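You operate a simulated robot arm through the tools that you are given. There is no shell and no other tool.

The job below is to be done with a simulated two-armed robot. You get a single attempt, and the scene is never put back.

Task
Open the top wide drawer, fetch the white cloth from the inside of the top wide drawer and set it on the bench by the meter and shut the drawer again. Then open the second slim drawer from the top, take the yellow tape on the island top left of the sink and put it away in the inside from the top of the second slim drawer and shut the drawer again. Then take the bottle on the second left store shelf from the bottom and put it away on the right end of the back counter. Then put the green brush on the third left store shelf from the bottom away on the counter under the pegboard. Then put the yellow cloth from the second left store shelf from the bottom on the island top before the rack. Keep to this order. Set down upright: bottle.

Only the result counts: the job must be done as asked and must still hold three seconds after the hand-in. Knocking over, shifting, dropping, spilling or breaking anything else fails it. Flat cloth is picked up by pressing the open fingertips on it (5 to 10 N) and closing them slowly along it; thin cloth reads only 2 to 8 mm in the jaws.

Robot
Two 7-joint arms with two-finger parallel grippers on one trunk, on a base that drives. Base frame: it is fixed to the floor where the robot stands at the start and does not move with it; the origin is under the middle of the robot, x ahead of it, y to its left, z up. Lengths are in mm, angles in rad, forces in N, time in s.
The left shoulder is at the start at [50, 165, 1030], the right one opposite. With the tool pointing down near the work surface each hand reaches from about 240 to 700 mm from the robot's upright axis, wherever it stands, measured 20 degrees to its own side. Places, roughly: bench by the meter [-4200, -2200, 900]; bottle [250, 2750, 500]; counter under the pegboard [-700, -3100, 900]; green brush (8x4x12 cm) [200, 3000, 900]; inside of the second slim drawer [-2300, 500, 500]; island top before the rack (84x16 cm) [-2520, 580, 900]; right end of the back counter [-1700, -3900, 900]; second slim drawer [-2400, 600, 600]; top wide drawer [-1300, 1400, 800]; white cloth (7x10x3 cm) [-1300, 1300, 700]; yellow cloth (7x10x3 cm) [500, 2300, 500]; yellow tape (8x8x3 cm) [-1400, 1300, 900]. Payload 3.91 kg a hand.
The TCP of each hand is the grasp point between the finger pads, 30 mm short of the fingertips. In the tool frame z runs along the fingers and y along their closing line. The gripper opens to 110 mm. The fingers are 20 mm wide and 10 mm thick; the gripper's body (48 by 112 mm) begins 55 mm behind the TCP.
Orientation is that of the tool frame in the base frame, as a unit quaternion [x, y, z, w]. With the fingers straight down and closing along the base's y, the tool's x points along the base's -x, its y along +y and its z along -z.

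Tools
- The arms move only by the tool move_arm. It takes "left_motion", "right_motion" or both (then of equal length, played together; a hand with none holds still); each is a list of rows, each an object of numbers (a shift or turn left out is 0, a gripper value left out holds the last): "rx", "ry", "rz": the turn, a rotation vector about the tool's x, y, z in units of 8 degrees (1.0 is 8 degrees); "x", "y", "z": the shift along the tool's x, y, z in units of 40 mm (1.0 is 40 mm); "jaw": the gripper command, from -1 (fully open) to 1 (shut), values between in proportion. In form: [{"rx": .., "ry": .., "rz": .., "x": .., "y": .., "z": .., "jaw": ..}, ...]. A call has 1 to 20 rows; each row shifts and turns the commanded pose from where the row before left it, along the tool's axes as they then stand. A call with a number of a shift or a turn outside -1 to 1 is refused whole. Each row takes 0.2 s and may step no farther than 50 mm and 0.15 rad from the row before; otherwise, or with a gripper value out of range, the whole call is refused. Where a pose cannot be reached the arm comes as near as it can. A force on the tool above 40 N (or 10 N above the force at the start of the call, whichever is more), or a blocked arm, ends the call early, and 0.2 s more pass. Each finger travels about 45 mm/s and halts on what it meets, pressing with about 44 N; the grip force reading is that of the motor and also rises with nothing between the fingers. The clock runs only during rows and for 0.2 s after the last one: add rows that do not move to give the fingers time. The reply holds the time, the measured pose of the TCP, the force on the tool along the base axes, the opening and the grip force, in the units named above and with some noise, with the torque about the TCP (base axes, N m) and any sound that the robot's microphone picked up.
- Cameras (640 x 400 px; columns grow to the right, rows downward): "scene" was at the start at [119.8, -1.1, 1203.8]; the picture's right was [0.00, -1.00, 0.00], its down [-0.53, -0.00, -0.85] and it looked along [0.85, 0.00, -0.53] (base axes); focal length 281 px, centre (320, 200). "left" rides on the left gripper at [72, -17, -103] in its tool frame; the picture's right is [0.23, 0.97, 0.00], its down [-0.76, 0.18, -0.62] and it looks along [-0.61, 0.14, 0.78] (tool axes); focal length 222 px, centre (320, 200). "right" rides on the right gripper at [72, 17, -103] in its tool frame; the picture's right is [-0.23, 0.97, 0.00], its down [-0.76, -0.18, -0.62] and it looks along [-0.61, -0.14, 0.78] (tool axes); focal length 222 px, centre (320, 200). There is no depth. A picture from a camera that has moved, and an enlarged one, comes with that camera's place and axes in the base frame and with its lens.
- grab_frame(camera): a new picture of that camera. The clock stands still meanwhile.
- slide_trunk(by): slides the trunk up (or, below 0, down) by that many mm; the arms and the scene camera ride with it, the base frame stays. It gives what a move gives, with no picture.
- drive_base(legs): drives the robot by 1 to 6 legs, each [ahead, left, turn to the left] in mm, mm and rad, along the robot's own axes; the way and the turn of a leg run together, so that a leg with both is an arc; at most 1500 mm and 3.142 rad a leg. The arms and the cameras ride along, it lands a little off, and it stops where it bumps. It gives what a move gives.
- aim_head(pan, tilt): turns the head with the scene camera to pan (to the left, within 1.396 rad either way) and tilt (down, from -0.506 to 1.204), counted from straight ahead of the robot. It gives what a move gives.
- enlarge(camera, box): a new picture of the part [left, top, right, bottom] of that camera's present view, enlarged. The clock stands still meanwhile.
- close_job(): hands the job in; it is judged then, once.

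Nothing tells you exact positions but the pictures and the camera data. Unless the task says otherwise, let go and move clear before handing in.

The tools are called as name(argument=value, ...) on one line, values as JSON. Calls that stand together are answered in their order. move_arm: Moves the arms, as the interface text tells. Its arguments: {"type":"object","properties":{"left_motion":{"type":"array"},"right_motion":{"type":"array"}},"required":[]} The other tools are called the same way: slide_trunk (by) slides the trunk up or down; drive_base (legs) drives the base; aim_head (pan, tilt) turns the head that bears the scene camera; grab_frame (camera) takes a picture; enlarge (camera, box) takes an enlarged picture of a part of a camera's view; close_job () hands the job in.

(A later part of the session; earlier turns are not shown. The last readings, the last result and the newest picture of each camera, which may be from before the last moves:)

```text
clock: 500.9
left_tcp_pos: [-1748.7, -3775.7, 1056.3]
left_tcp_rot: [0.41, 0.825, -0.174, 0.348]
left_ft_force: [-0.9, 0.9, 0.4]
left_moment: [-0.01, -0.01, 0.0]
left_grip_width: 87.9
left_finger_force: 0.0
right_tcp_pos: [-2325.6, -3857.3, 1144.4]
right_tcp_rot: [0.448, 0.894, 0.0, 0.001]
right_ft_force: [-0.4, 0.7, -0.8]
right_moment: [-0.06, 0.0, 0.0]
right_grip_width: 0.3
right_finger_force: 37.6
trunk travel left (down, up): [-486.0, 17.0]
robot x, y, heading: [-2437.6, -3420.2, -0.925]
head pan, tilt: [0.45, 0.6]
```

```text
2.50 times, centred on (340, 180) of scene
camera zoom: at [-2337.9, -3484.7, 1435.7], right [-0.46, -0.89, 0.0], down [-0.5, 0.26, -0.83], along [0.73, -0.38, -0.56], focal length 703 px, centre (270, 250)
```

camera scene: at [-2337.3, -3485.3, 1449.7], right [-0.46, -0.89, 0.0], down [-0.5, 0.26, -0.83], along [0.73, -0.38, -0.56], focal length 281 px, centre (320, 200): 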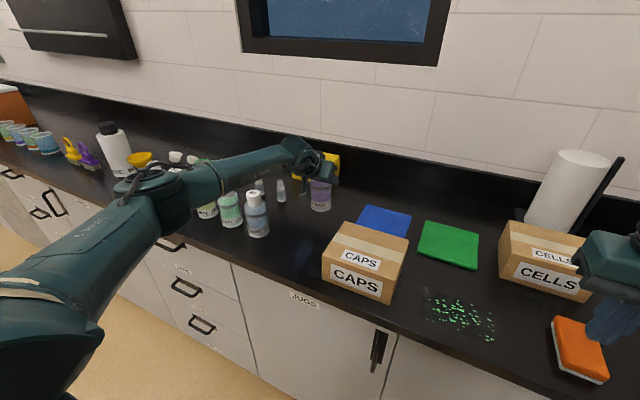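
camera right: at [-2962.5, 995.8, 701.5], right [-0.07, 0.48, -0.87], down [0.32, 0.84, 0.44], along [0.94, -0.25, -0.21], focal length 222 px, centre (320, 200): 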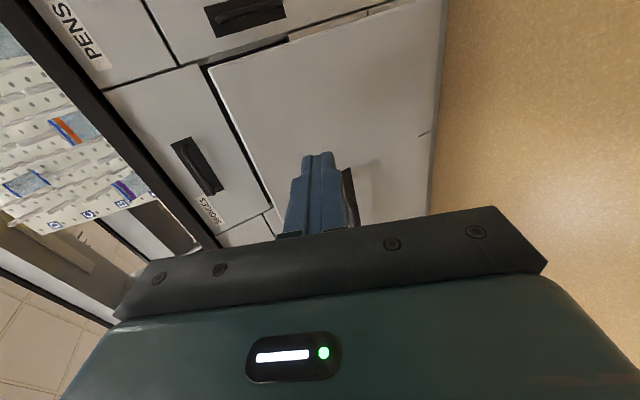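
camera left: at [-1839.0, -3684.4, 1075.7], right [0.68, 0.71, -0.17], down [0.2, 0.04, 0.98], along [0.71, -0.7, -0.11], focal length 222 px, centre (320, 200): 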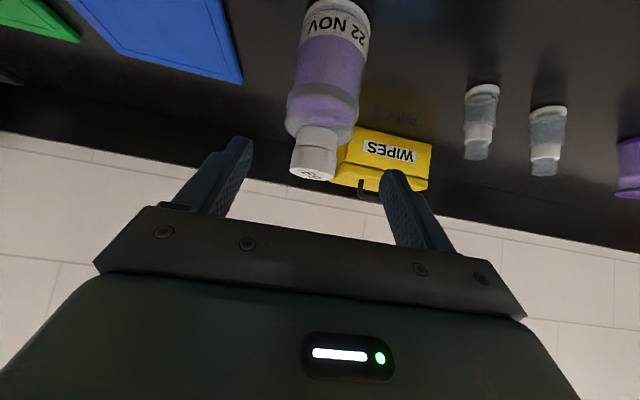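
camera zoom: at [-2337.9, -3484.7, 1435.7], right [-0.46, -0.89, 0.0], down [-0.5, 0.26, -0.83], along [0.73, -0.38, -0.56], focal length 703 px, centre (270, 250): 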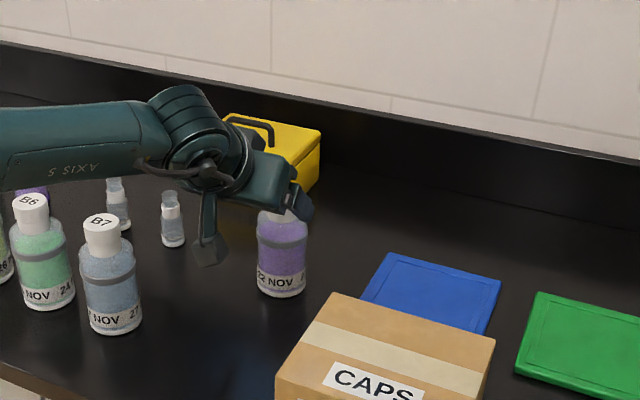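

The bottle stands upright at the right end of the back counter, in a clear spot. Next is the green brush. I'll back off, tuck the left hand in, and return to the store shelves.

drive_base(legs=[[-480, 0, 0]])

grab_frame(camera="scene")

move_arm(left_motion=[{"y": -0.8, "x": 0.5, "z": -0.5}, {"y": -0.8, "x": 0.5, "z": -0.5}, {"y": -0.8, "x": 0.5, "z": -0.5}, {"y": -0.8, "x": 0.5, "z": -0.5}, {"x": 0.6, "z": -0.6}, {"x": 0.6, "z": -0.6}])

drive_base(legs=[[0, 1500, 0], [0, 1500, 0], [0, 1500, 0], [0, 150, 0], [0, 0, 1.565]])

```text
clock: 503.7
left_tcp_pos: [-2038.3, -3392.8, 1056.0]
left_tcp_rot: [0.412, 0.824, -0.175, 0.346]
left_ft_force: [-0.5, 0.7, 0.8]
left_moment: [-0.04, -0.01, 0.01]
left_grip_width: 87.9
left_finger_force: 0.2
right_tcp_pos: [-2616.0, -3472.6, 1144.2]
right_tcp_rot: [0.45, 0.893, 0.0, 0.001]
right_ft_force: [0.0, 0.6, 0.6]
right_moment: [0.0, -0.03, 0.03]
right_grip_width: 0.2
right_finger_force: 38.0
trunk travel left (down, up): [-486.0, 17.0]
robot x, y, heading: [-2721.9, -3034.7, -0.93]
head pan, tilt: [0.45, 0.6]
```

```text
taken
camera scene: at [-2625.9, -3099.9, 1435.7], right [-0.46, -0.89, 0.0], down [-0.5, 0.26, -0.83], along [0.73, -0.38, -0.56], focal length 281 px, centre (320, 200)
```

scene: 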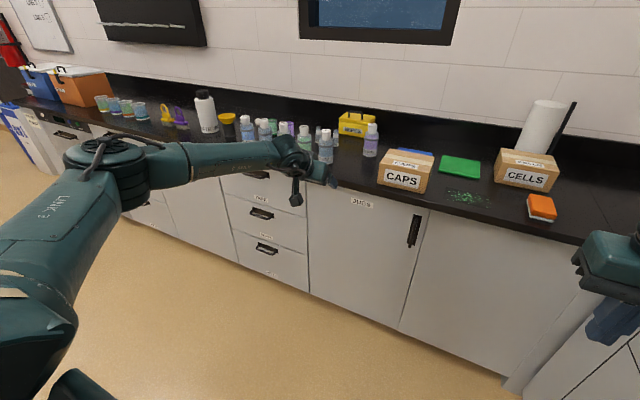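

```text
clock: 505.1
left_tcp_pos: [-2250.5, -3325.5, 1052.5]
left_tcp_rot: [0.412, 0.824, -0.176, 0.347]
left_ft_force: [0.2, 0.0, 0.2]
left_moment: [-0.02, -0.03, 0.02]
left_grip_width: 88.1
left_finger_force: 0.1
right_tcp_pos: [-2616.1, -3472.3, 1145.6]
right_tcp_rot: [0.45, 0.893, 0.001, 0.001]
right_ft_force: [-0.5, -0.3, -0.3]
right_moment: [-0.03, -0.02, 0.02]
right_grip_width: 0.4
right_finger_force: 37.9
trunk travel left (down, up): [-486.0, 17.0]
robot x, y, heading: [-2725.3, -3036.7, -0.935]
head pan, tilt: [0.45, 0.6]
```

```text
clock: 549.8
left_tcp_pos: [1295.9, 260.3, 1053.1]
left_tcp_rot: [-0.298, 0.872, 0.124, 0.368]
left_ft_force: [-0.4, 0.2, 0.1]
left_moment: [0.01, -0.03, -0.04]
left_grip_width: 88.3
left_finger_force: 0.0
right_tcp_pos: [1449.3, -104.0, 1145.2]
right_tcp_rot: [-0.319, 0.948, 0.0, 0.001]
right_ft_force: [0.2, -0.5, 0.3]
right_moment: [0.01, 0.01, 0.03]
right_grip_width: 0.0
right_finger_force: 36.9
trunk travel left (down, up): [-486.0, 17.0]
robot x, y, heading: [1014.1, -219.2, 0.649]
head pan, tilt: [0.45, 0.6]
```

The bottle looks good from afar. The spot under the pegboard already holds a yellow and a purple brush, so that's where the green one goes. I'll continue up the aisle to the shelves.

drive_base(legs=[[-60, 0, -0.01], [0, 1400, 0], [0, 1400, 0]])

slide_trunk(by=-150)

aim_head(pan=0.1, tilt=0.2)

grab_frame(camera="scene")

```text
clock: 574.9
left_tcp_pos: [-448.4, 2443.8, 1053.8]
left_tcp_rot: [-0.299, 0.872, 0.126, 0.367]
left_ft_force: [0.1, 0.2, -0.5]
left_moment: [-0.01, 0.0, 0.04]
left_grip_width: 88.2
left_finger_force: 0.1
right_tcp_pos: [-294.5, 2081.2, 1144.7]
right_tcp_rot: [-0.321, 0.947, 0.001, 0.002]
right_ft_force: [-0.4, -1.0, 0.4]
right_moment: [0.02, 0.0, 0.03]
right_grip_width: 0.1
right_finger_force: 38.2
trunk travel left (down, up): [-486.0, 17.0]
robot x, y, heading: [-728.6, 1967.0, 0.652]
head pan, tilt: [0.45, 0.6]
```

```text
clock: 576.6
left_tcp_pos: [-448.5, 2444.1, 903.2]
left_tcp_rot: [-0.298, 0.872, 0.124, 0.368]
left_ft_force: [-0.4, 0.0, -0.2]
left_moment: [-0.03, -0.04, -0.04]
left_grip_width: 88.0
left_finger_force: 0.1
right_tcp_pos: [-293.7, 2079.7, 993.2]
right_tcp_rot: [-0.321, 0.947, 0.0, 0.001]
right_ft_force: [0.4, -0.6, 0.4]
right_moment: [0.0, 0.02, 0.0]
right_grip_width: 0.0
right_finger_force: 37.3
trunk travel left (down, up): [-336.0, 167.0]
robot x, y, heading: [-733.4, 1964.4, 0.654]
head pan, tilt: [0.45, 0.6]
```

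```text
clock: 577.5
left_tcp_pos: [-447.9, 2444.2, 904.0]
left_tcp_rot: [-0.298, 0.872, 0.124, 0.368]
left_ft_force: [-0.9, -0.6, 0.0]
left_moment: [0.01, -0.01, -0.01]
left_grip_width: 88.0
left_finger_force: 0.1
right_tcp_pos: [-295.1, 2079.5, 993.6]
right_tcp_rot: [-0.321, 0.947, 0.0, 0.0]
right_ft_force: [-0.7, 0.2, -0.5]
right_moment: [0.02, 0.03, 0.02]
right_grip_width: 0.0
right_finger_force: 37.8
trunk travel left (down, up): [-336.0, 167.0]
robot x, y, heading: [-731.6, 1969.5, 0.657]
head pan, tilt: [0.099, 0.201]
```

```text
taken
camera scene: at [-639.3, 2047.1, 1322.4], right [0.69, -0.73, 0.0], down [-0.15, -0.14, -0.98], along [0.71, 0.67, -0.2], focal length 281 px, centre (320, 200)
```

scene: 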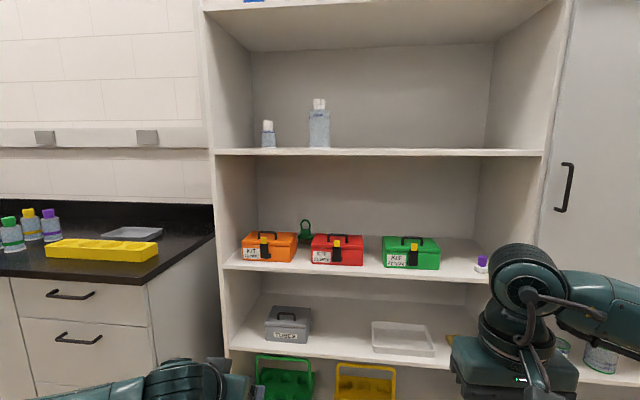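

I'm back at the shelves; the brush shows between the orange and red kits. I'll move closer for an accurate look from above.

drive_base(legs=[[400, 0, -0.016]])

aim_head(pan=0.2, tilt=0.35)

grab_frame(camera="scene")

enlarge(camera="scene", box=[200, 120, 440, 270])

```text
clock: 580.0
left_tcp_pos: [-124.7, 2682.3, 902.6]
left_tcp_rot: [-0.294, 0.873, 0.123, 0.368]
left_ft_force: [0.4, 0.0, -0.1]
left_moment: [0.02, -0.02, -0.01]
left_grip_width: 88.3
left_finger_force: 0.0
right_tcp_pos: [25.5, 2314.7, 993.9]
right_tcp_rot: [-0.314, 0.949, 0.0, 0.001]
right_ft_force: [-0.4, -0.7, -1.5]
right_moment: [0.02, 0.02, 0.03]
right_grip_width: 0.0
right_finger_force: 36.8
trunk travel left (down, up): [-336.0, 167.0]
robot x, y, heading: [-415.6, 2207.4, 0.639]
head pan, tilt: [0.099, 0.201]
```

```text
clock: 580.7
left_tcp_pos: [-124.1, 2681.3, 902.5]
left_tcp_rot: [-0.294, 0.873, 0.122, 0.369]
left_ft_force: [-0.1, -0.2, 0.1]
left_moment: [0.03, -0.02, 0.0]
left_grip_width: 87.9
left_finger_force: 0.1
right_tcp_pos: [24.8, 2314.9, 994.5]
right_tcp_rot: [-0.315, 0.949, -0.001, 0.001]
right_ft_force: [-0.2, 0.4, 0.0]
right_moment: [0.0, -0.01, 0.0]
right_grip_width: 0.0
right_finger_force: 37.4
trunk travel left (down, up): [-336.0, 167.0]
robot x, y, heading: [-414.5, 2205.6, 0.642]
head pan, tilt: [0.201, 0.351]
```

```text
taken
camera scene: at [-327.2, 2293.7, 1308.5], right [0.75, -0.66, 0.0], down [-0.23, -0.26, -0.94], along [0.62, 0.7, -0.34], focal length 281 px, centre (320, 200)
```

scene: 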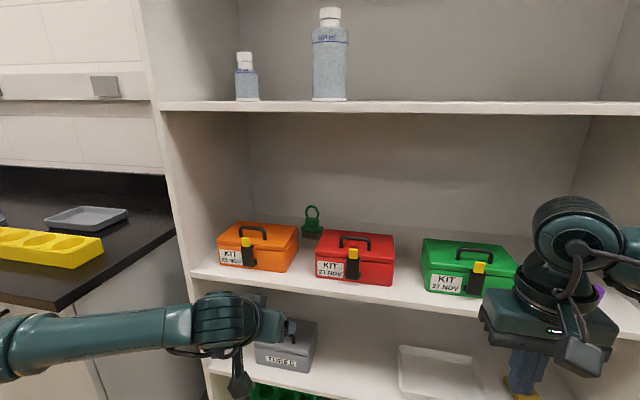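

```text
2.67 times, centred on (320, 195) of scene
camera zoom: at [-327.2, 2293.7, 1308.5], right [0.75, -0.66, 0.0], down [-0.23, -0.26, -0.94], along [0.62, 0.7, -0.34], focal length 750 px, centre (320, 213)
```

zoom: 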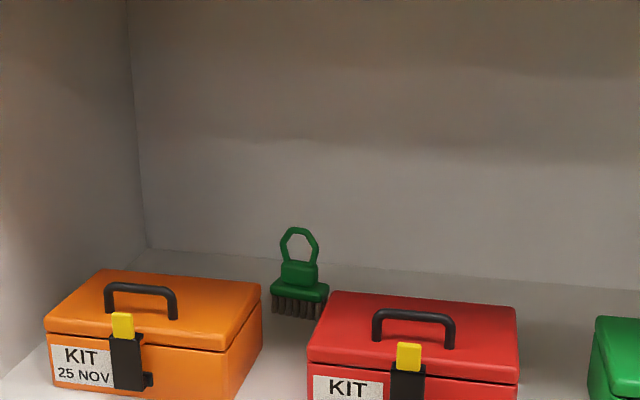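

Very clear view now: the brush has a ring handle on a block with bristles, standing behind the gap between the kits. I'll zoom in more to fix the shelf height and depths.

enlarge(camera="scene", box=[190, 200, 410, 330])

enlarge(camera="scene", box=[150, 60, 450, 240])

```text
2.91 times, centred on (300, 265) of scene
camera zoom: at [-327.2, 2293.7, 1308.5], right [0.75, -0.66, 0.0], down [-0.23, -0.26, -0.94], along [0.62, 0.7, -0.34], focal length 818 px, centre (378, 11)
```

zoom: 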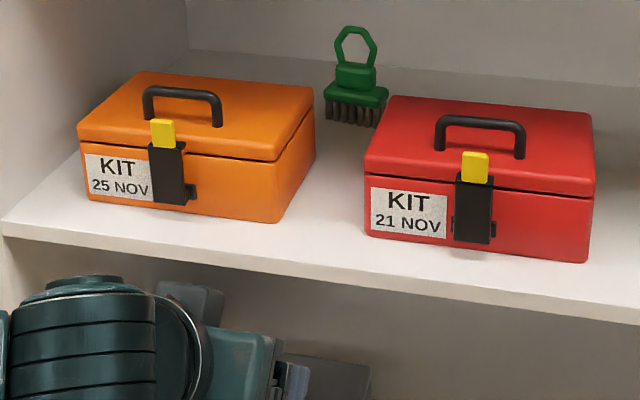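

```text
2.13 times, centred on (300, 150) of scene
camera zoom: at [-327.2, 2293.7, 1308.5], right [0.75, -0.66, 0.0], down [-0.23, -0.26, -0.94], along [0.62, 0.7, -0.34], focal length 600 px, centre (363, 307)
```

zoom: 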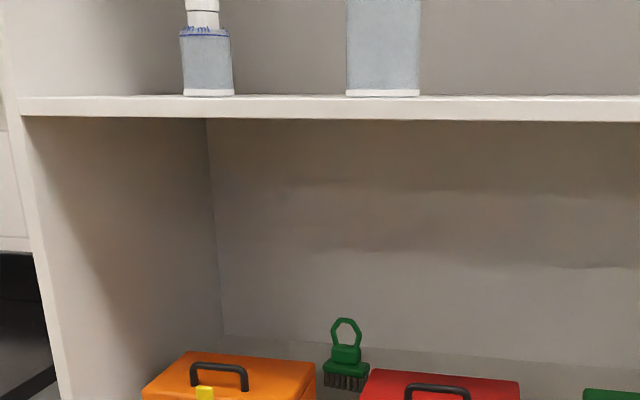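

Measured: shelf at z 856, brush ring centre at about [236, 2959, 948], kit lids near z 930 (handles about 955), next shelf underside about 1280. A 45° approach over the kits has good clearance. I'll raise the left hand, open it, and drive closer.

move_arm(left_motion=[{"x": -0.8, "z": -0.8, "jaw": -1}, {"x": -0.8, "z": -0.8}, {"x": -0.8, "z": -0.8, "y": 0.2}, {"y": 0.1}, {}])

drive_base(legs=[[200, 0, 0]])

grab_frame(camera="left")

grab_frame(camera="scene")

```text
clock: 581.9
left_tcp_pos: [-133.9, 2689.8, 1039.2]
left_tcp_rot: [-0.293, 0.874, 0.122, 0.369]
left_ft_force: [0.4, -0.5, -0.3]
left_moment: [0.03, 0.01, 0.0]
left_grip_width: 110.0
left_finger_force: 0.0
right_tcp_pos: [23.4, 2316.2, 994.5]
right_tcp_rot: [-0.314, 0.949, 0.0, 0.001]
right_ft_force: [-0.8, 0.0, 0.2]
right_moment: [0.0, 0.01, -0.01]
right_grip_width: 0.2
right_finger_force: 37.8
trunk travel left (down, up): [-336.0, 167.0]
robot x, y, heading: [-411.4, 2211.3, 0.646]
head pan, tilt: [0.201, 0.351]
```

```text
clock: 583.5
left_tcp_pos: [26.6, 2811.0, 1038.3]
left_tcp_rot: [-0.293, 0.874, 0.122, 0.369]
left_ft_force: [-0.4, 0.3, 0.1]
left_moment: [-0.01, 0.02, -0.01]
left_grip_width: 110.2
left_finger_force: 0.1
right_tcp_pos: [183.3, 2437.2, 993.4]
right_tcp_rot: [-0.315, 0.949, 0.0, 0.0]
right_ft_force: [0.9, -0.1, 0.1]
right_moment: [-0.05, 0.01, -0.05]
right_grip_width: 0.0
right_finger_force: 37.5
trunk travel left (down, up): [-336.0, 167.0]
robot x, y, heading: [-253.8, 2327.7, 0.649]
head pan, tilt: [0.201, 0.351]
```

```text
taken
camera left: at [-63.4, 2723.8, 1058.7], right [-0.71, 0.68, -0.17], down [-0.04, 0.2, 0.98], along [0.7, 0.71, -0.11], focal length 222 px, centre (320, 200)
```

left: 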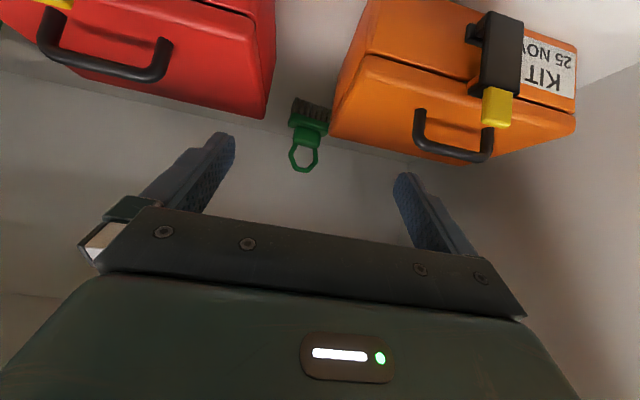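

```text
taken
camera scene: at [-166.7, 2414.2, 1308.4], right [0.75, -0.66, 0.0], down [-0.23, -0.26, -0.94], along [0.62, 0.7, -0.34], focal length 281 px, centre (320, 200)
```

scene: 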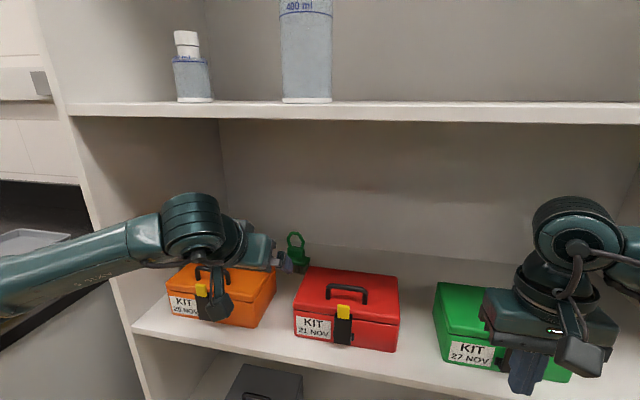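

The ring is right where I computed. I'll retract the right hand away from the green kit, then reach the left hand in over the kits.

move_arm(right_motion=[{"x": 0.8}, {"x": 0.8}, {"x": 0.8}, {"x": 0.8}])

drive_base(legs=[[30, 0, -0.008]])

move_arm(left_motion=[{"x": -0.7, "z": 0.67}, {"x": -0.7, "z": 0.67}, {"x": -0.7, "z": 0.67}, {"x": -0.7, "z": 0.67}, {}])

grab_frame(camera="left")

grab_frame(camera="scene")

```text
clock: 584.5
left_tcp_pos: [26.5, 2810.3, 1038.9]
left_tcp_rot: [-0.294, 0.873, 0.123, 0.369]
left_ft_force: [0.4, 0.0, -0.3]
left_moment: [0.0, 0.0, -0.03]
left_grip_width: 110.1
left_finger_force: 0.2
right_tcp_pos: [82.6, 2360.0, 995.1]
right_tcp_rot: [-0.315, 0.949, 0.0, 0.001]
right_ft_force: [0.2, -0.4, -0.9]
right_moment: [-0.04, 0.01, 0.01]
right_grip_width: 0.0
right_finger_force: 37.8
trunk travel left (down, up): [-336.0, 167.0]
robot x, y, heading: [-255.1, 2327.4, 0.637]
head pan, tilt: [0.201, 0.351]
```

```text
clock: 585.3
left_tcp_pos: [55.2, 2825.6, 1039.4]
left_tcp_rot: [-0.289, 0.875, 0.121, 0.369]
left_ft_force: [-0.2, -0.6, 0.5]
left_moment: [0.0, 0.0, -0.01]
left_grip_width: 109.7
left_finger_force: 0.1
right_tcp_pos: [105.9, 2375.6, 993.6]
right_tcp_rot: [-0.312, 0.95, 0.0, 0.0]
right_ft_force: [0.1, 0.4, -0.9]
right_moment: [-0.01, 0.05, 0.05]
right_grip_width: 0.1
right_finger_force: 37.8
trunk travel left (down, up): [-336.0, 167.0]
robot x, y, heading: [-228.9, 2345.6, 0.633]
head pan, tilt: [0.201, 0.351]
```

```text
clock: 586.5
left_tcp_pos: [178.8, 2918.9, 1044.3]
left_tcp_rot: [-0.29, 0.875, 0.121, 0.369]
left_ft_force: [-0.2, 1.0, -0.8]
left_moment: [-0.01, 0.02, 0.01]
left_grip_width: 109.7
left_finger_force: 0.1
right_tcp_pos: [105.0, 2373.9, 994.4]
right_tcp_rot: [-0.312, 0.95, 0.001, 0.001]
right_ft_force: [-0.3, 0.3, 0.4]
right_moment: [-0.02, 0.02, 0.03]
right_grip_width: 0.0
right_finger_force: 37.8
trunk travel left (down, up): [-336.0, 167.0]
robot x, y, heading: [-231.6, 2347.2, 0.634]
head pan, tilt: [0.201, 0.351]
```

```text
taken
camera left: at [87.9, 2832.9, 1064.1], right [-0.71, 0.69, -0.17], down [-0.04, 0.2, 0.98], along [0.71, 0.7, -0.11], focal length 222 px, centre (320, 200)
```

left: 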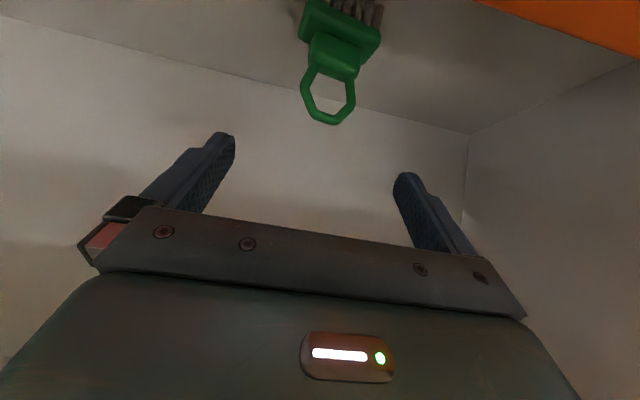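

```text
taken
camera scene: at [-142.7, 2431.0, 1308.5], right [0.74, -0.67, 0.0], down [-0.23, -0.26, -0.94], along [0.63, 0.7, -0.34], focal length 281 px, centre (320, 200)
```

scene: 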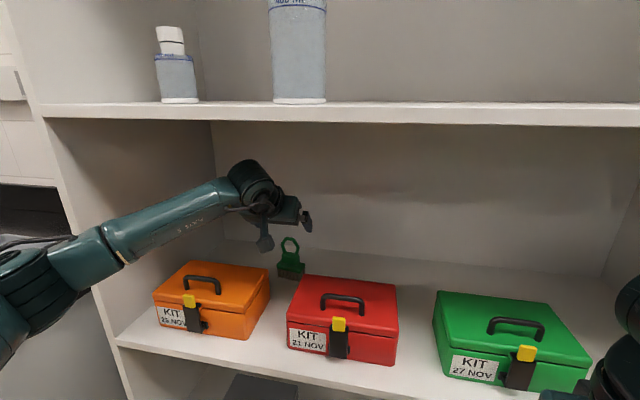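

move_arm(left_motion=[{"x": -0.6, "z": 0.57, "y": 0.05}, {"x": -0.6, "z": 0.57, "y": 0.04}, {"x": 0.5, "z": 0.5}, {"x": 0.5, "z": 0.5}, {}])

grab_frame(camera="left")

enlarge(camera="scene", box=[140, 130, 400, 330])

```text
clock: 587.7
left_tcp_pos: [229.8, 2961.4, 989.5]
left_tcp_rot: [-0.29, 0.875, 0.121, 0.369]
left_ft_force: [1.7, 0.2, 0.1]
left_moment: [0.0, -0.01, 0.01]
left_grip_width: 110.0
left_finger_force: 0.1
right_tcp_pos: [105.8, 2375.0, 994.0]
right_tcp_rot: [-0.312, 0.95, 0.0, 0.001]
right_ft_force: [0.4, -0.5, 0.7]
right_moment: [0.0, -0.04, 0.0]
right_grip_width: 0.0
right_finger_force: 37.6
trunk travel left (down, up): [-336.0, 167.0]
robot x, y, heading: [-227.1, 2345.1, 0.64]
head pan, tilt: [0.201, 0.351]
```

```text
taken
camera left: at [139.0, 2875.1, 1009.7], right [-0.71, 0.69, -0.17], down [-0.04, 0.2, 0.98], along [0.71, 0.7, -0.11], focal length 222 px, centre (320, 200)
```

left: 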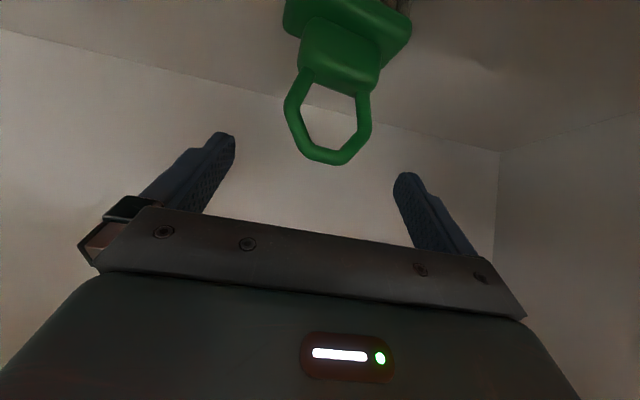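

```text
2.00 times, centred on (270, 230) of scene
camera zoom: at [-142.6, 2430.9, 1308.5], right [0.74, -0.67, 0.0], down [-0.23, -0.26, -0.94], along [0.63, 0.7, -0.34], focal length 562 px, centre (420, 140)
```

zoom: 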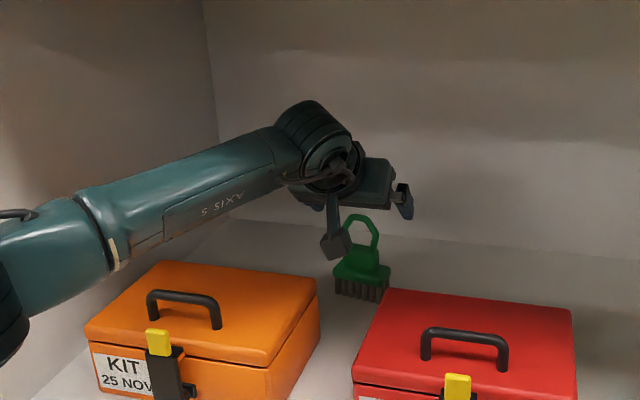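

The hand is right above the ring, aligned within a few millimetres. I'll descend 42 mm and close on it.

move_arm(left_motion=[{"x": 0.4, "z": 0.4}, {"x": 0.33, "z": 0.33}, {}])

grab_frame(camera="left")

```text
clock: 588.5
left_tcp_pos: [230.8, 2961.8, 947.7]
left_tcp_rot: [-0.29, 0.875, 0.121, 0.368]
left_ft_force: [0.5, 0.1, 0.7]
left_moment: [0.0, 0.02, 0.02]
left_grip_width: 110.2
left_finger_force: 0.0
right_tcp_pos: [106.3, 2374.6, 994.2]
right_tcp_rot: [-0.312, 0.95, 0.0, 0.001]
right_ft_force: [0.6, -0.1, 0.6]
right_moment: [0.0, 0.04, -0.04]
right_grip_width: 0.0
right_finger_force: 38.6
trunk travel left (down, up): [-336.0, 167.0]
robot x, y, heading: [-227.8, 2345.1, 0.635]
head pan, tilt: [0.201, 0.351]
```

```text
taken
camera left: at [139.9, 2875.4, 968.2], right [-0.71, 0.69, -0.17], down [-0.04, 0.2, 0.98], along [0.71, 0.7, -0.11], focal length 222 px, centre (320, 200)
```

left: 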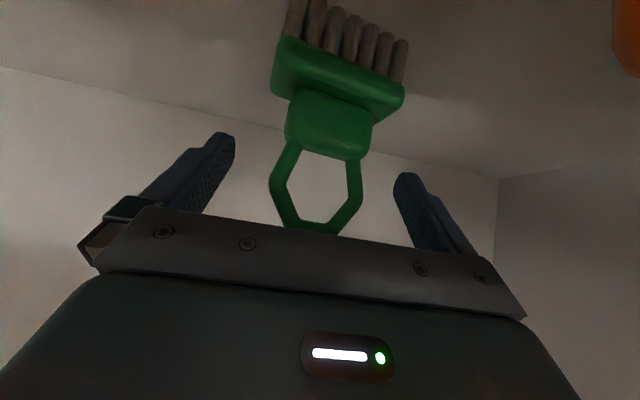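

The ring is centred between the pads. I'll close.

move_arm(left_motion=[{"jaw": -0.6}, {"jaw": -0.3}, {"jaw": -0.1}, {"jaw": 0.1}, {"jaw": 0.3}, {"jaw": 1}, {"jaw": 1}])

grab_frame(camera="left")

```text
clock: 590.1
left_tcp_pos: [229.9, 2962.4, 948.5]
left_tcp_rot: [-0.289, 0.875, 0.121, 0.369]
left_ft_force: [-0.6, 0.5, -0.3]
left_moment: [-0.02, 0.02, 0.02]
left_grip_width: 52.9
left_finger_force: 44.2
right_tcp_pos: [105.8, 2375.0, 993.1]
right_tcp_rot: [-0.311, 0.95, 0.0, 0.001]
right_ft_force: [0.3, -0.9, 0.6]
right_moment: [0.0, 0.04, -0.04]
right_grip_width: 0.1
right_finger_force: 37.9
trunk travel left (down, up): [-336.0, 167.0]
robot x, y, heading: [-230.2, 2345.5, 0.637]
head pan, tilt: [0.201, 0.351]
```

```text
taken
camera left: at [139.9, 2875.3, 968.4], right [-0.71, 0.69, -0.17], down [-0.04, 0.2, 0.98], along [0.71, 0.7, -0.11], focal length 222 px, centre (320, 200)
```

left: 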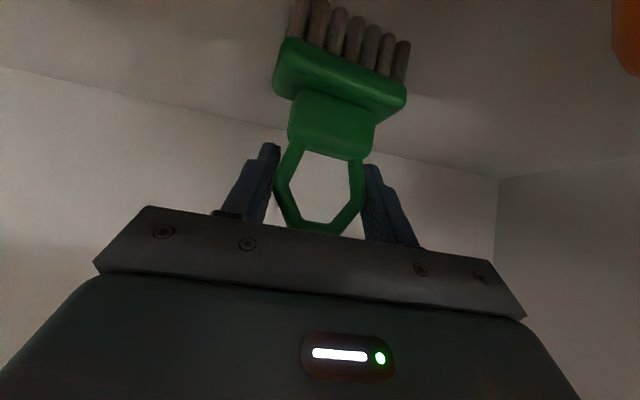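

Held at 53 mm and 44 N. I'll lift it straight up about 110 mm, so it clears the kits.

move_arm(left_motion=[{"x": -0.2, "z": -0.2, "jaw": 1}, {"x": -0.4, "z": -0.4}, {"x": -0.5, "z": -0.5}, {"x": -0.5, "z": -0.5}, {"x": -0.4, "z": -0.4}, {}])

grab_frame(camera="left")

enlarge(camera="scene", box=[140, 80, 400, 280])

```text
clock: 591.5
left_tcp_pos: [230.1, 2962.5, 1062.5]
left_tcp_rot: [-0.291, 0.874, 0.122, 0.369]
left_ft_force: [0.1, 0.1, -0.6]
left_moment: [-0.01, 0.0, 0.01]
left_grip_width: 52.7
left_finger_force: 44.5
right_tcp_pos: [104.6, 2374.5, 993.8]
right_tcp_rot: [-0.312, 0.95, 0.0, 0.001]
right_ft_force: [-0.5, 0.6, 0.3]
right_moment: [0.03, 0.05, -0.02]
right_grip_width: 0.1
right_finger_force: 37.4
trunk travel left (down, up): [-336.0, 167.0]
robot x, y, heading: [-231.4, 2348.6, 0.637]
head pan, tilt: [0.201, 0.351]
```

```text
taken
camera left: at [139.0, 2875.7, 1082.4], right [-0.71, 0.69, -0.17], down [-0.04, 0.2, 0.98], along [0.71, 0.7, -0.11], focal length 222 px, centre (320, 200)
```

left: 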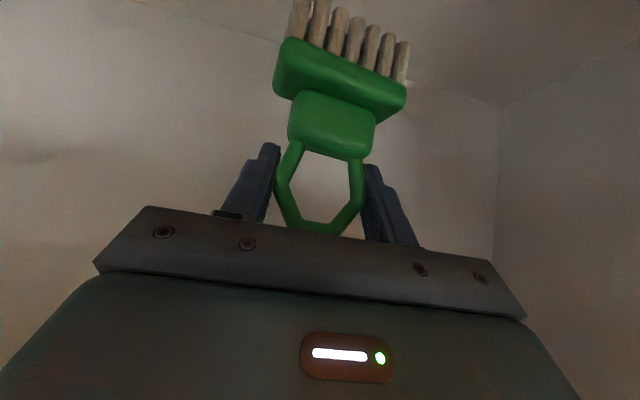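

```text
2.00 times, centred on (270, 180) of scene
camera zoom: at [-142.5, 2431.1, 1308.4], right [0.74, -0.67, 0.0], down [-0.23, -0.26, -0.94], along [0.63, 0.7, -0.34], focal length 562 px, centre (420, 240)
```

zoom: 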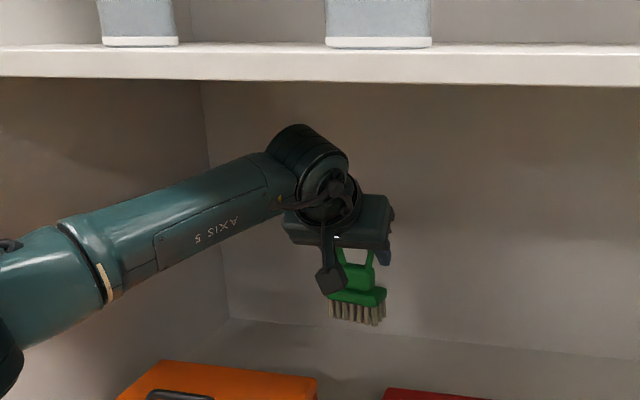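

The brush is clear above the kits and below the upper shelf. I'll drive straight back out.

drive_base(legs=[[-500, 0, 0]])

grab_frame(camera="scene")

grab_frame(camera="left")

```text
clock: 594.5
left_tcp_pos: [-175.7, 2665.5, 1062.3]
left_tcp_rot: [-0.292, 0.874, 0.122, 0.369]
left_ft_force: [0.5, -0.1, -1.2]
left_moment: [0.01, -0.02, 0.01]
left_grip_width: 52.7
left_finger_force: 44.3
right_tcp_pos: [-297.5, 2078.2, 993.9]
right_tcp_rot: [-0.314, 0.949, 0.001, 0.001]
right_ft_force: [-0.7, 0.0, 1.7]
right_moment: [0.01, -0.02, -0.01]
right_grip_width: 0.1
right_finger_force: 37.5
trunk travel left (down, up): [-336.0, 167.0]
robot x, y, heading: [-628.9, 2047.1, 0.642]
head pan, tilt: [0.201, 0.351]
```

```text
taken
camera scene: at [-545.9, 2132.4, 1308.5], right [0.75, -0.67, 0.0], down [-0.23, -0.26, -0.94], along [0.63, 0.7, -0.34], focal length 281 px, centre (320, 200)
```

scene: 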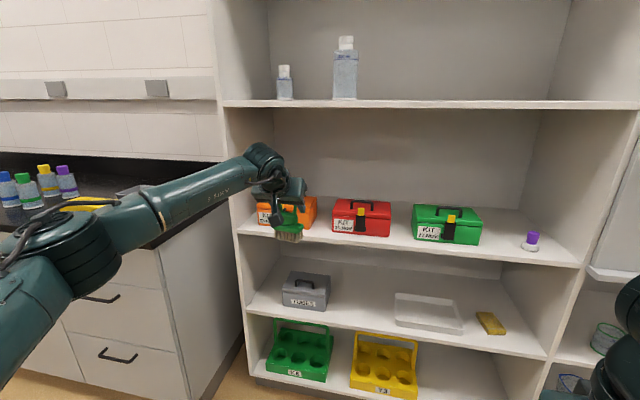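

```text
taken
camera left: at [-266.7, 2578.5, 1082.4], right [-0.71, 0.68, -0.17], down [-0.04, 0.2, 0.98], along [0.7, 0.7, -0.11], focal length 222 px, centre (320, 200)
```

left: 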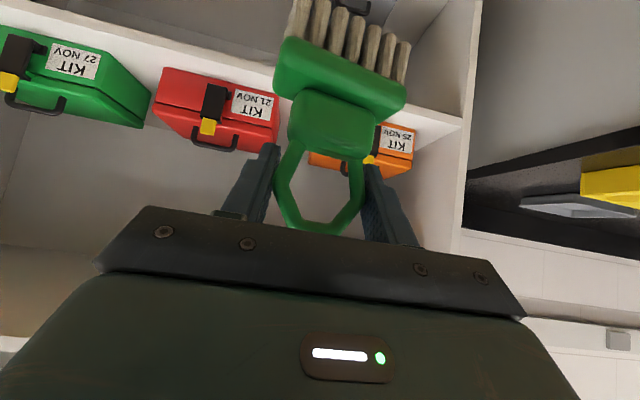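

The brush is out and the kits are undisturbed. I'll tuck the hand in a bit and carry the brush around to the counter under the pegboard.

move_arm(left_motion=[{"x": 0.7, "z": -0.7}, {"x": 0.7, "z": -0.7}, {"x": 0.7, "z": -0.7}, {"x": 0.7, "z": -0.7}])

drive_base(legs=[[0, -1420, 0], [0, -1420, 0], [0, 0, -1.572], [0, -1450, 0], [0, -1200, 0]])

aim_head(pan=-0.2, tilt=0.35)

grab_frame(camera="scene")

grab_frame(camera="left")

```text
clock: 595.5
left_tcp_pos: [-303.3, 2569.9, 1060.3]
left_tcp_rot: [-0.292, 0.874, 0.122, 0.369]
left_ft_force: [-0.1, 0.1, -0.5]
left_moment: [0.03, -0.04, -0.02]
left_grip_width: 53.0
left_finger_force: 44.1
right_tcp_pos: [-296.6, 2078.8, 994.6]
right_tcp_rot: [-0.314, 0.949, 0.0, 0.001]
right_ft_force: [-0.1, 0.2, -0.4]
right_moment: [-0.01, 0.0, 0.02]
right_grip_width: 0.0
right_finger_force: 37.9
trunk travel left (down, up): [-336.0, 167.0]
robot x, y, heading: [-633.6, 2046.9, 0.641]
head pan, tilt: [0.201, 0.351]
```

```text
clock: 646.9
left_tcp_pos: [-499.2, -2154.2, 1061.1]
left_tcp_rot: [0.408, 0.826, -0.173, 0.348]
left_ft_force: [0.2, -1.1, -0.4]
left_moment: [-0.01, -0.02, -0.02]
left_grip_width: 8.2
left_finger_force: 43.9
right_tcp_pos: [-991.0, -2166.2, 994.0]
right_tcp_rot: [0.445, 0.896, 0.0, 0.0]
right_ft_force: [0.1, -0.9, 0.0]
right_moment: [-0.02, -0.01, -0.01]
right_grip_width: 0.0
right_finger_force: 37.6
trunk travel left (down, up): [-336.0, 167.0]
robot x, y, heading: [-1026.4, -1832.4, -0.919]
head pan, tilt: [0.201, 0.351]
```

```text
clock: 647.7
left_tcp_pos: [-497.7, -2154.7, 1060.0]
left_tcp_rot: [0.408, 0.826, -0.173, 0.348]
left_ft_force: [-0.1, 0.4, -2.0]
left_moment: [-0.03, 0.0, 0.0]
left_grip_width: 8.2
left_finger_force: 44.0
right_tcp_pos: [-991.1, -2165.9, 993.9]
right_tcp_rot: [0.445, 0.895, 0.0, 0.001]
right_ft_force: [0.2, -0.5, -0.5]
right_moment: [0.01, 0.01, -0.01]
right_grip_width: 0.0
right_finger_force: 37.8
trunk travel left (down, up): [-336.0, 167.0]
robot x, y, heading: [-1024.9, -1833.7, -0.919]
head pan, tilt: [-0.201, 0.351]
```

```text
taken
camera scene: at [-966.2, -1939.5, 1308.4], right [-0.9, -0.44, 0.0], down [-0.15, 0.31, -0.94], along [0.41, -0.85, -0.34], focal length 281 px, centre (320, 200)
```

scene: 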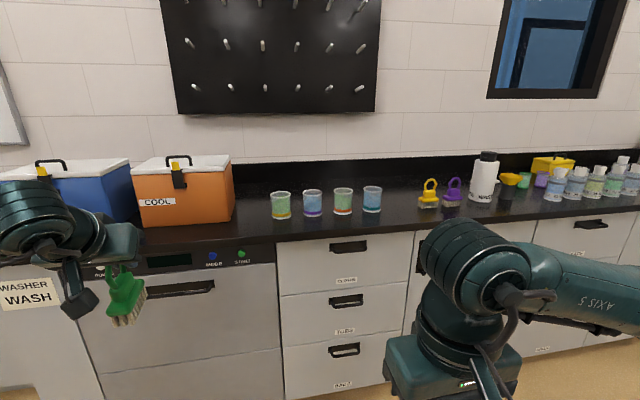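

```text
taken
camera left: at [-588.8, -2064.8, 1079.8], right [0.68, 0.72, -0.17], down [0.2, 0.04, 0.98], along [0.71, -0.7, -0.11], focal length 222 px, centre (320, 200)
```

left: 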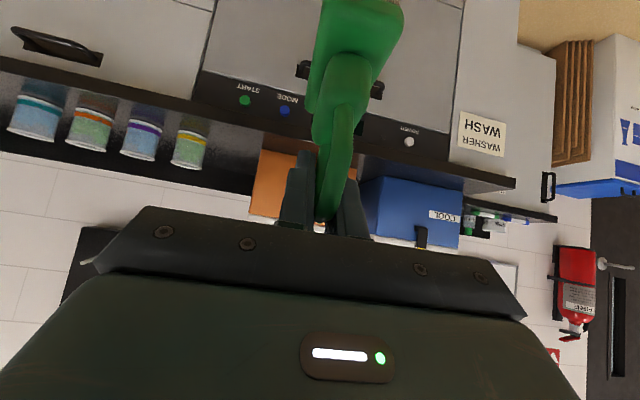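

During the turn the brush pivoted in the grip: it is now held by the thin ring plate at 8 mm, but still firmly. I'll look at how it hangs.

enlarge(camera="scene", box=[20, 200, 220, 340])

enlarge(camera="left", box=[240, 0, 440, 240])

```text
2.86 times, centred on (120, 270) of scene
camera zoom: at [-966.2, -1939.5, 1308.4], right [-0.9, -0.44, 0.0], down [-0.15, 0.31, -0.94], along [0.41, -0.85, -0.34], focal length 803 px, centre (891, 0)
```

zoom: 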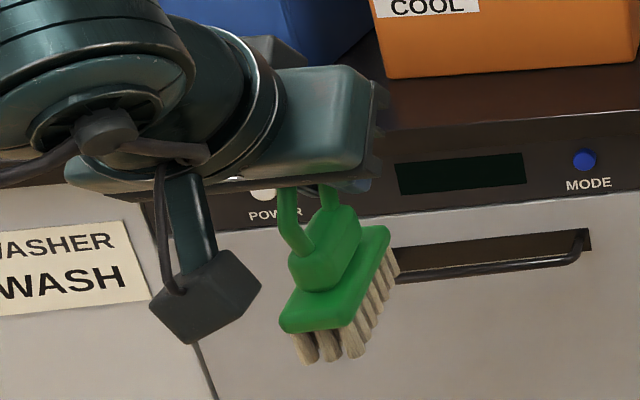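

```text
1.67 times, centred on (340, 120) of left
camera zoom: at [-588.8, -2064.8, 1079.8], right [0.68, 0.72, -0.17], down [0.2, 0.04, 0.98], along [0.71, -0.7, -0.11], focal length 370 px, centre (287, 333)
```

zoom: 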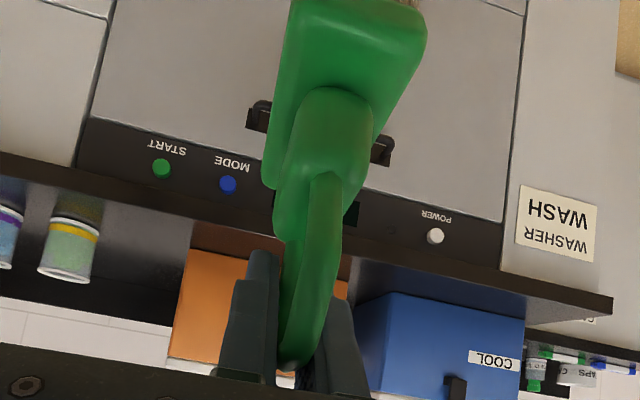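

The brush hangs nearly upright with bristles down, so it can be set on its bristles. The target spot is free counter between the blue cup and the yellow brush, around u ≈ -2445, v ≈ -2030. I'll raise the trunk a bit, move right, and approach.

slide_trunk(by=60)

drive_base(legs=[[0, -760, -0.013], [250, 0, 0]])

aim_head(pan=0.35, tilt=0.55)

grab_frame(camera="scene")

grab_frame(camera="left")

```text
clock: 648.7
left_tcp_pos: [-498.4, -2155.4, 1118.5]
left_tcp_rot: [0.408, 0.826, -0.173, 0.348]
left_ft_force: [0.2, 0.3, -0.7]
left_moment: [-0.04, -0.03, -0.02]
left_grip_width: 8.3
left_finger_force: 43.8
right_tcp_pos: [-990.7, -2165.5, 1054.1]
right_tcp_rot: [0.445, 0.895, -0.001, 0.001]
right_ft_force: [0.1, -0.9, 0.3]
right_moment: [-0.02, 0.0, -0.03]
right_grip_width: 0.0
right_finger_force: 38.1
trunk travel left (down, up): [-396.0, 107.0]
robot x, y, heading: [-1024.6, -1830.7, -0.918]
head pan, tilt: [-0.201, 0.351]
```

```text
clock: 657.2
left_tcp_pos: [-959.5, -2820.2, 1119.6]
left_tcp_rot: [0.413, 0.823, -0.175, 0.347]
left_ft_force: [-0.7, -1.5, -1.8]
left_moment: [-0.03, 0.01, -0.03]
left_grip_width: 8.3
left_finger_force: 44.4
right_tcp_pos: [-1451.7, -2825.3, 1053.6]
right_tcp_rot: [0.45, 0.893, -0.001, 0.0]
right_ft_force: [-0.4, -0.1, -0.1]
right_moment: [0.0, 0.03, -0.01]
right_grip_width: 0.1
right_finger_force: 37.8
trunk travel left (down, up): [-396.0, 107.0]
robot x, y, heading: [-1483.2, -2488.7, -0.934]
head pan, tilt: [-0.201, 0.351]
```

```text
clock: 658.2
left_tcp_pos: [-959.7, -2819.5, 1120.2]
left_tcp_rot: [0.413, 0.824, -0.175, 0.347]
left_ft_force: [1.1, -0.5, 0.1]
left_moment: [-0.01, -0.02, 0.01]
left_grip_width: 8.4
left_finger_force: 44.0
right_tcp_pos: [-1453.6, -2824.3, 1054.7]
right_tcp_rot: [0.45, 0.893, -0.001, 0.0]
right_ft_force: [0.0, 1.0, 0.6]
right_moment: [-0.01, 0.0, 0.01]
right_grip_width: 0.0
right_finger_force: 37.2
trunk travel left (down, up): [-396.0, 107.0]
robot x, y, heading: [-1482.9, -2489.9, -0.927]
head pan, tilt: [0.351, 0.55]
```

```text
taken
camera scene: at [-1389.0, -2563.8, 1350.2], right [-0.55, -0.84, 0.0], down [-0.44, 0.29, -0.85], along [0.71, -0.47, -0.52], focal length 281 px, centre (320, 200)
```

scene: 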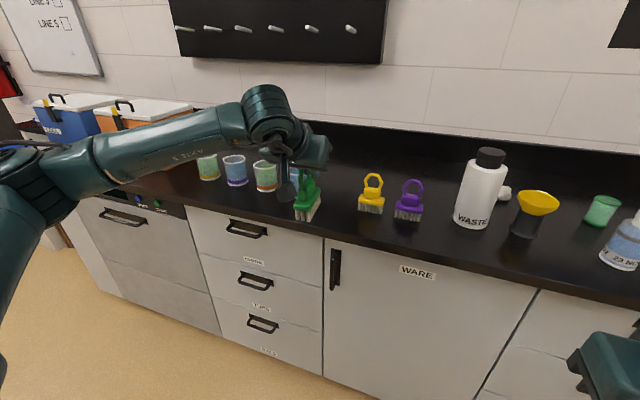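

```text
taken
camera left: at [-1048.5, -2728.4, 1139.9], right [0.68, 0.71, -0.17], down [0.2, 0.04, 0.98], along [0.7, -0.7, -0.11], focal length 222 px, centre (320, 200)
```

left: 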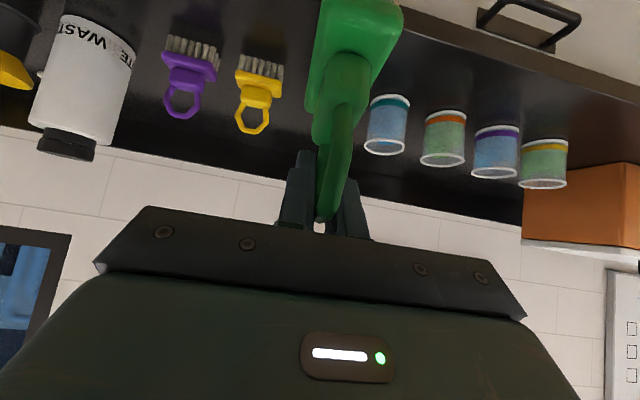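

I see the gap clearly: between the blue cup (right edge u ≈ -2360) and the yellow brush (left edge u ≈ -2511). My hand is nearly centred on it. I'll move in, staying above cup height.

drive_base(legs=[[170, 0, 0]])

move_arm(left_motion=[{"x": -0.65, "z": 0.63, "y": 0.12}, {"x": -0.65, "z": 0.63, "y": 0.12}, {"x": -0.65, "z": 0.63, "y": 0.1}, {"x": -0.4, "z": 0.39}, {}])

grab_frame(camera="scene")

grab_frame(camera="left")

```text
clock: 659.7
left_tcp_pos: [-860.1, -2958.7, 1121.3]
left_tcp_rot: [0.414, 0.824, -0.175, 0.346]
left_ft_force: [-0.1, -0.7, -1.0]
left_moment: [-0.02, -0.01, 0.02]
left_grip_width: 8.4
left_finger_force: 44.3
right_tcp_pos: [-1351.1, -2963.2, 1053.0]
right_tcp_rot: [0.452, 0.892, 0.0, -0.001]
right_ft_force: [0.7, -0.5, 0.1]
right_moment: [0.02, 0.0, 0.0]
right_grip_width: 0.0
right_finger_force: 37.6
trunk travel left (down, up): [-396.0, 107.0]
robot x, y, heading: [-1380.7, -2627.6, -0.938]
head pan, tilt: [0.351, 0.55]
```

```text
clock: 660.9
left_tcp_pos: [-769.5, -3057.4, 1122.8]
left_tcp_rot: [0.414, 0.823, -0.175, 0.347]
left_ft_force: [-0.1, -0.1, -1.0]
left_moment: [-0.01, 0.0, -0.02]
left_grip_width: 8.6
left_finger_force: 44.0
right_tcp_pos: [-1351.1, -2961.7, 1055.4]
right_tcp_rot: [0.452, 0.892, -0.001, 0.0]
right_ft_force: [0.1, -0.6, -0.6]
right_moment: [0.03, 0.02, 0.03]
right_grip_width: 0.0
right_finger_force: 37.9
trunk travel left (down, up): [-396.0, 107.0]
robot x, y, heading: [-1379.9, -2626.7, -0.932]
head pan, tilt: [0.351, 0.55]
```

```text
taken
camera scene: at [-1287.4, -2701.4, 1350.2], right [-0.55, -0.83, 0.0], down [-0.44, 0.29, -0.85], along [0.71, -0.47, -0.52], focal length 281 px, centre (320, 200)
```

scene: 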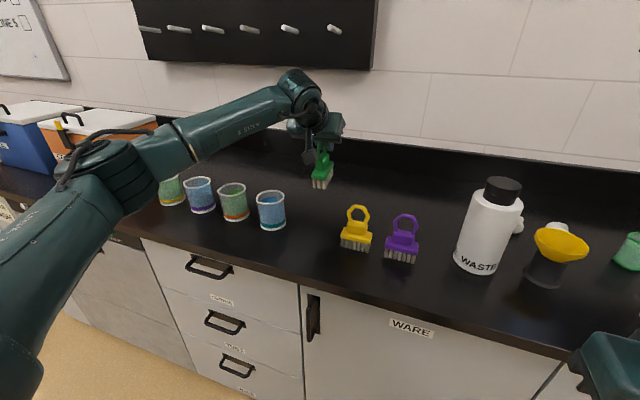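

```text
taken
camera left: at [-858.3, -2964.5, 1143.1], right [0.69, 0.71, -0.17], down [0.2, 0.04, 0.98], along [0.7, -0.71, -0.11], focal length 222 px, centre (320, 200)
```

left: 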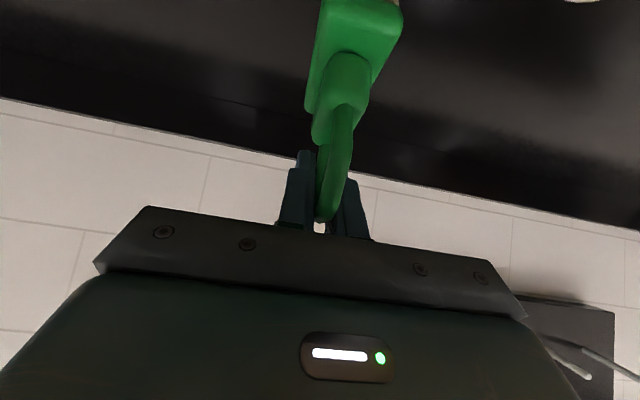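

The landing point is between the blue cup and the yellow brush. I'll lower most of the way.

move_arm(left_motion=[{"x": 0.5, "z": 0.5}, {"x": 0.5, "z": 0.5}, {"x": 0.5, "z": 0.5}, {"x": 0.4, "z": 0.4}, {}])

enlarge(camera="scene", box=[220, 100, 460, 260])

grab_frame(camera="left")

```text
clock: 662.1
left_tcp_pos: [-769.4, -3055.7, 1016.0]
left_tcp_rot: [0.414, 0.823, -0.176, 0.346]
left_ft_force: [0.7, -0.2, -1.0]
left_moment: [-0.04, -0.01, 0.0]
left_grip_width: 8.1
left_finger_force: 43.8
right_tcp_pos: [-1352.0, -2962.0, 1053.7]
right_tcp_rot: [0.452, 0.892, 0.0, 0.0]
right_ft_force: [0.3, 0.4, 0.0]
right_moment: [-0.05, -0.03, 0.01]
right_grip_width: 0.0
right_finger_force: 37.8
trunk travel left (down, up): [-396.0, 107.0]
robot x, y, heading: [-1385.5, -2625.3, -0.938]
head pan, tilt: [0.351, 0.55]
```

```text
2.50 times, centred on (340, 180) of scene
camera zoom: at [-1287.5, -2701.5, 1350.2], right [-0.55, -0.83, 0.0], down [-0.44, 0.29, -0.85], along [0.71, -0.47, -0.52], focal length 703 px, centre (270, 250)
```

zoom: 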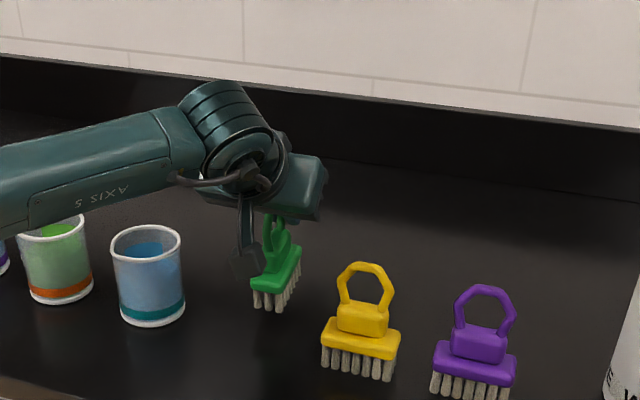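

```text
taken
camera left: at [-858.2, -2965.1, 1036.2], right [0.69, 0.71, -0.17], down [0.2, 0.04, 0.98], along [0.7, -0.71, -0.11], focal length 222 px, centre (320, 200)
```

left: 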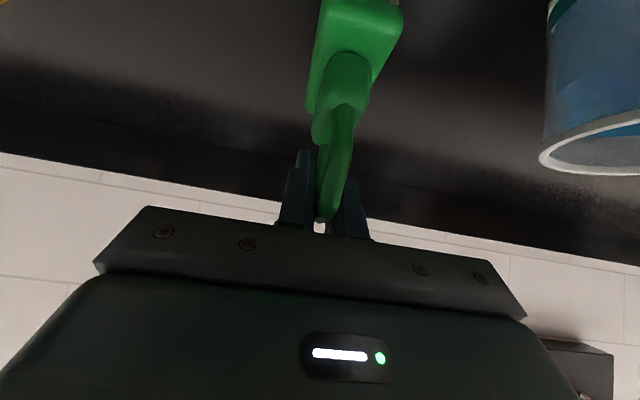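

No conflict with the cups. I'll lower in small steps to contact.

move_arm(left_motion=[{"x": 0.2, "z": 0.2}, {"x": 0.1, "z": 0.1}, {}])

move_arm(left_motion=[{"x": 0.07, "z": 0.07}, {"x": 0.07, "z": 0.07}, {}])

```text
clock: 662.9
left_tcp_pos: [-768.4, -3057.6, 1001.0]
left_tcp_rot: [0.414, 0.822, -0.177, 0.347]
left_ft_force: [1.1, 0.0, 4.9]
left_moment: [0.21, 0.03, -0.03]
left_grip_width: 8.3
left_finger_force: 44.3
right_tcp_pos: [-1351.5, -2962.4, 1054.2]
right_tcp_rot: [0.451, 0.892, -0.001, 0.001]
right_ft_force: [-0.1, -0.8, -0.6]
right_moment: [0.0, 0.01, 0.01]
right_grip_width: 0.1
right_finger_force: 37.6
trunk travel left (down, up): [-396.0, 107.0]
robot x, y, heading: [-1379.5, -2627.4, -0.937]
head pan, tilt: [0.351, 0.55]
```

```text
clock: 663.7
left_tcp_pos: [-770.6, -3058.9, 1000.9]
left_tcp_rot: [0.413, 0.821, -0.18, 0.351]
left_ft_force: [5.0, -2.4, 29.3]
left_moment: [0.63, 0.37, -0.12]
left_grip_width: 8.3
left_finger_force: 43.9
right_tcp_pos: [-1352.8, -2960.6, 1054.8]
right_tcp_rot: [0.451, 0.892, -0.002, 0.002]
right_ft_force: [0.2, -1.0, -0.3]
right_moment: [0.01, 0.0, -0.04]
right_grip_width: 0.0
right_finger_force: 36.9
trunk travel left (down, up): [-396.0, 107.0]
robot x, y, heading: [-1382.2, -2630.5, -0.933]
head pan, tilt: [0.351, 0.55]
```

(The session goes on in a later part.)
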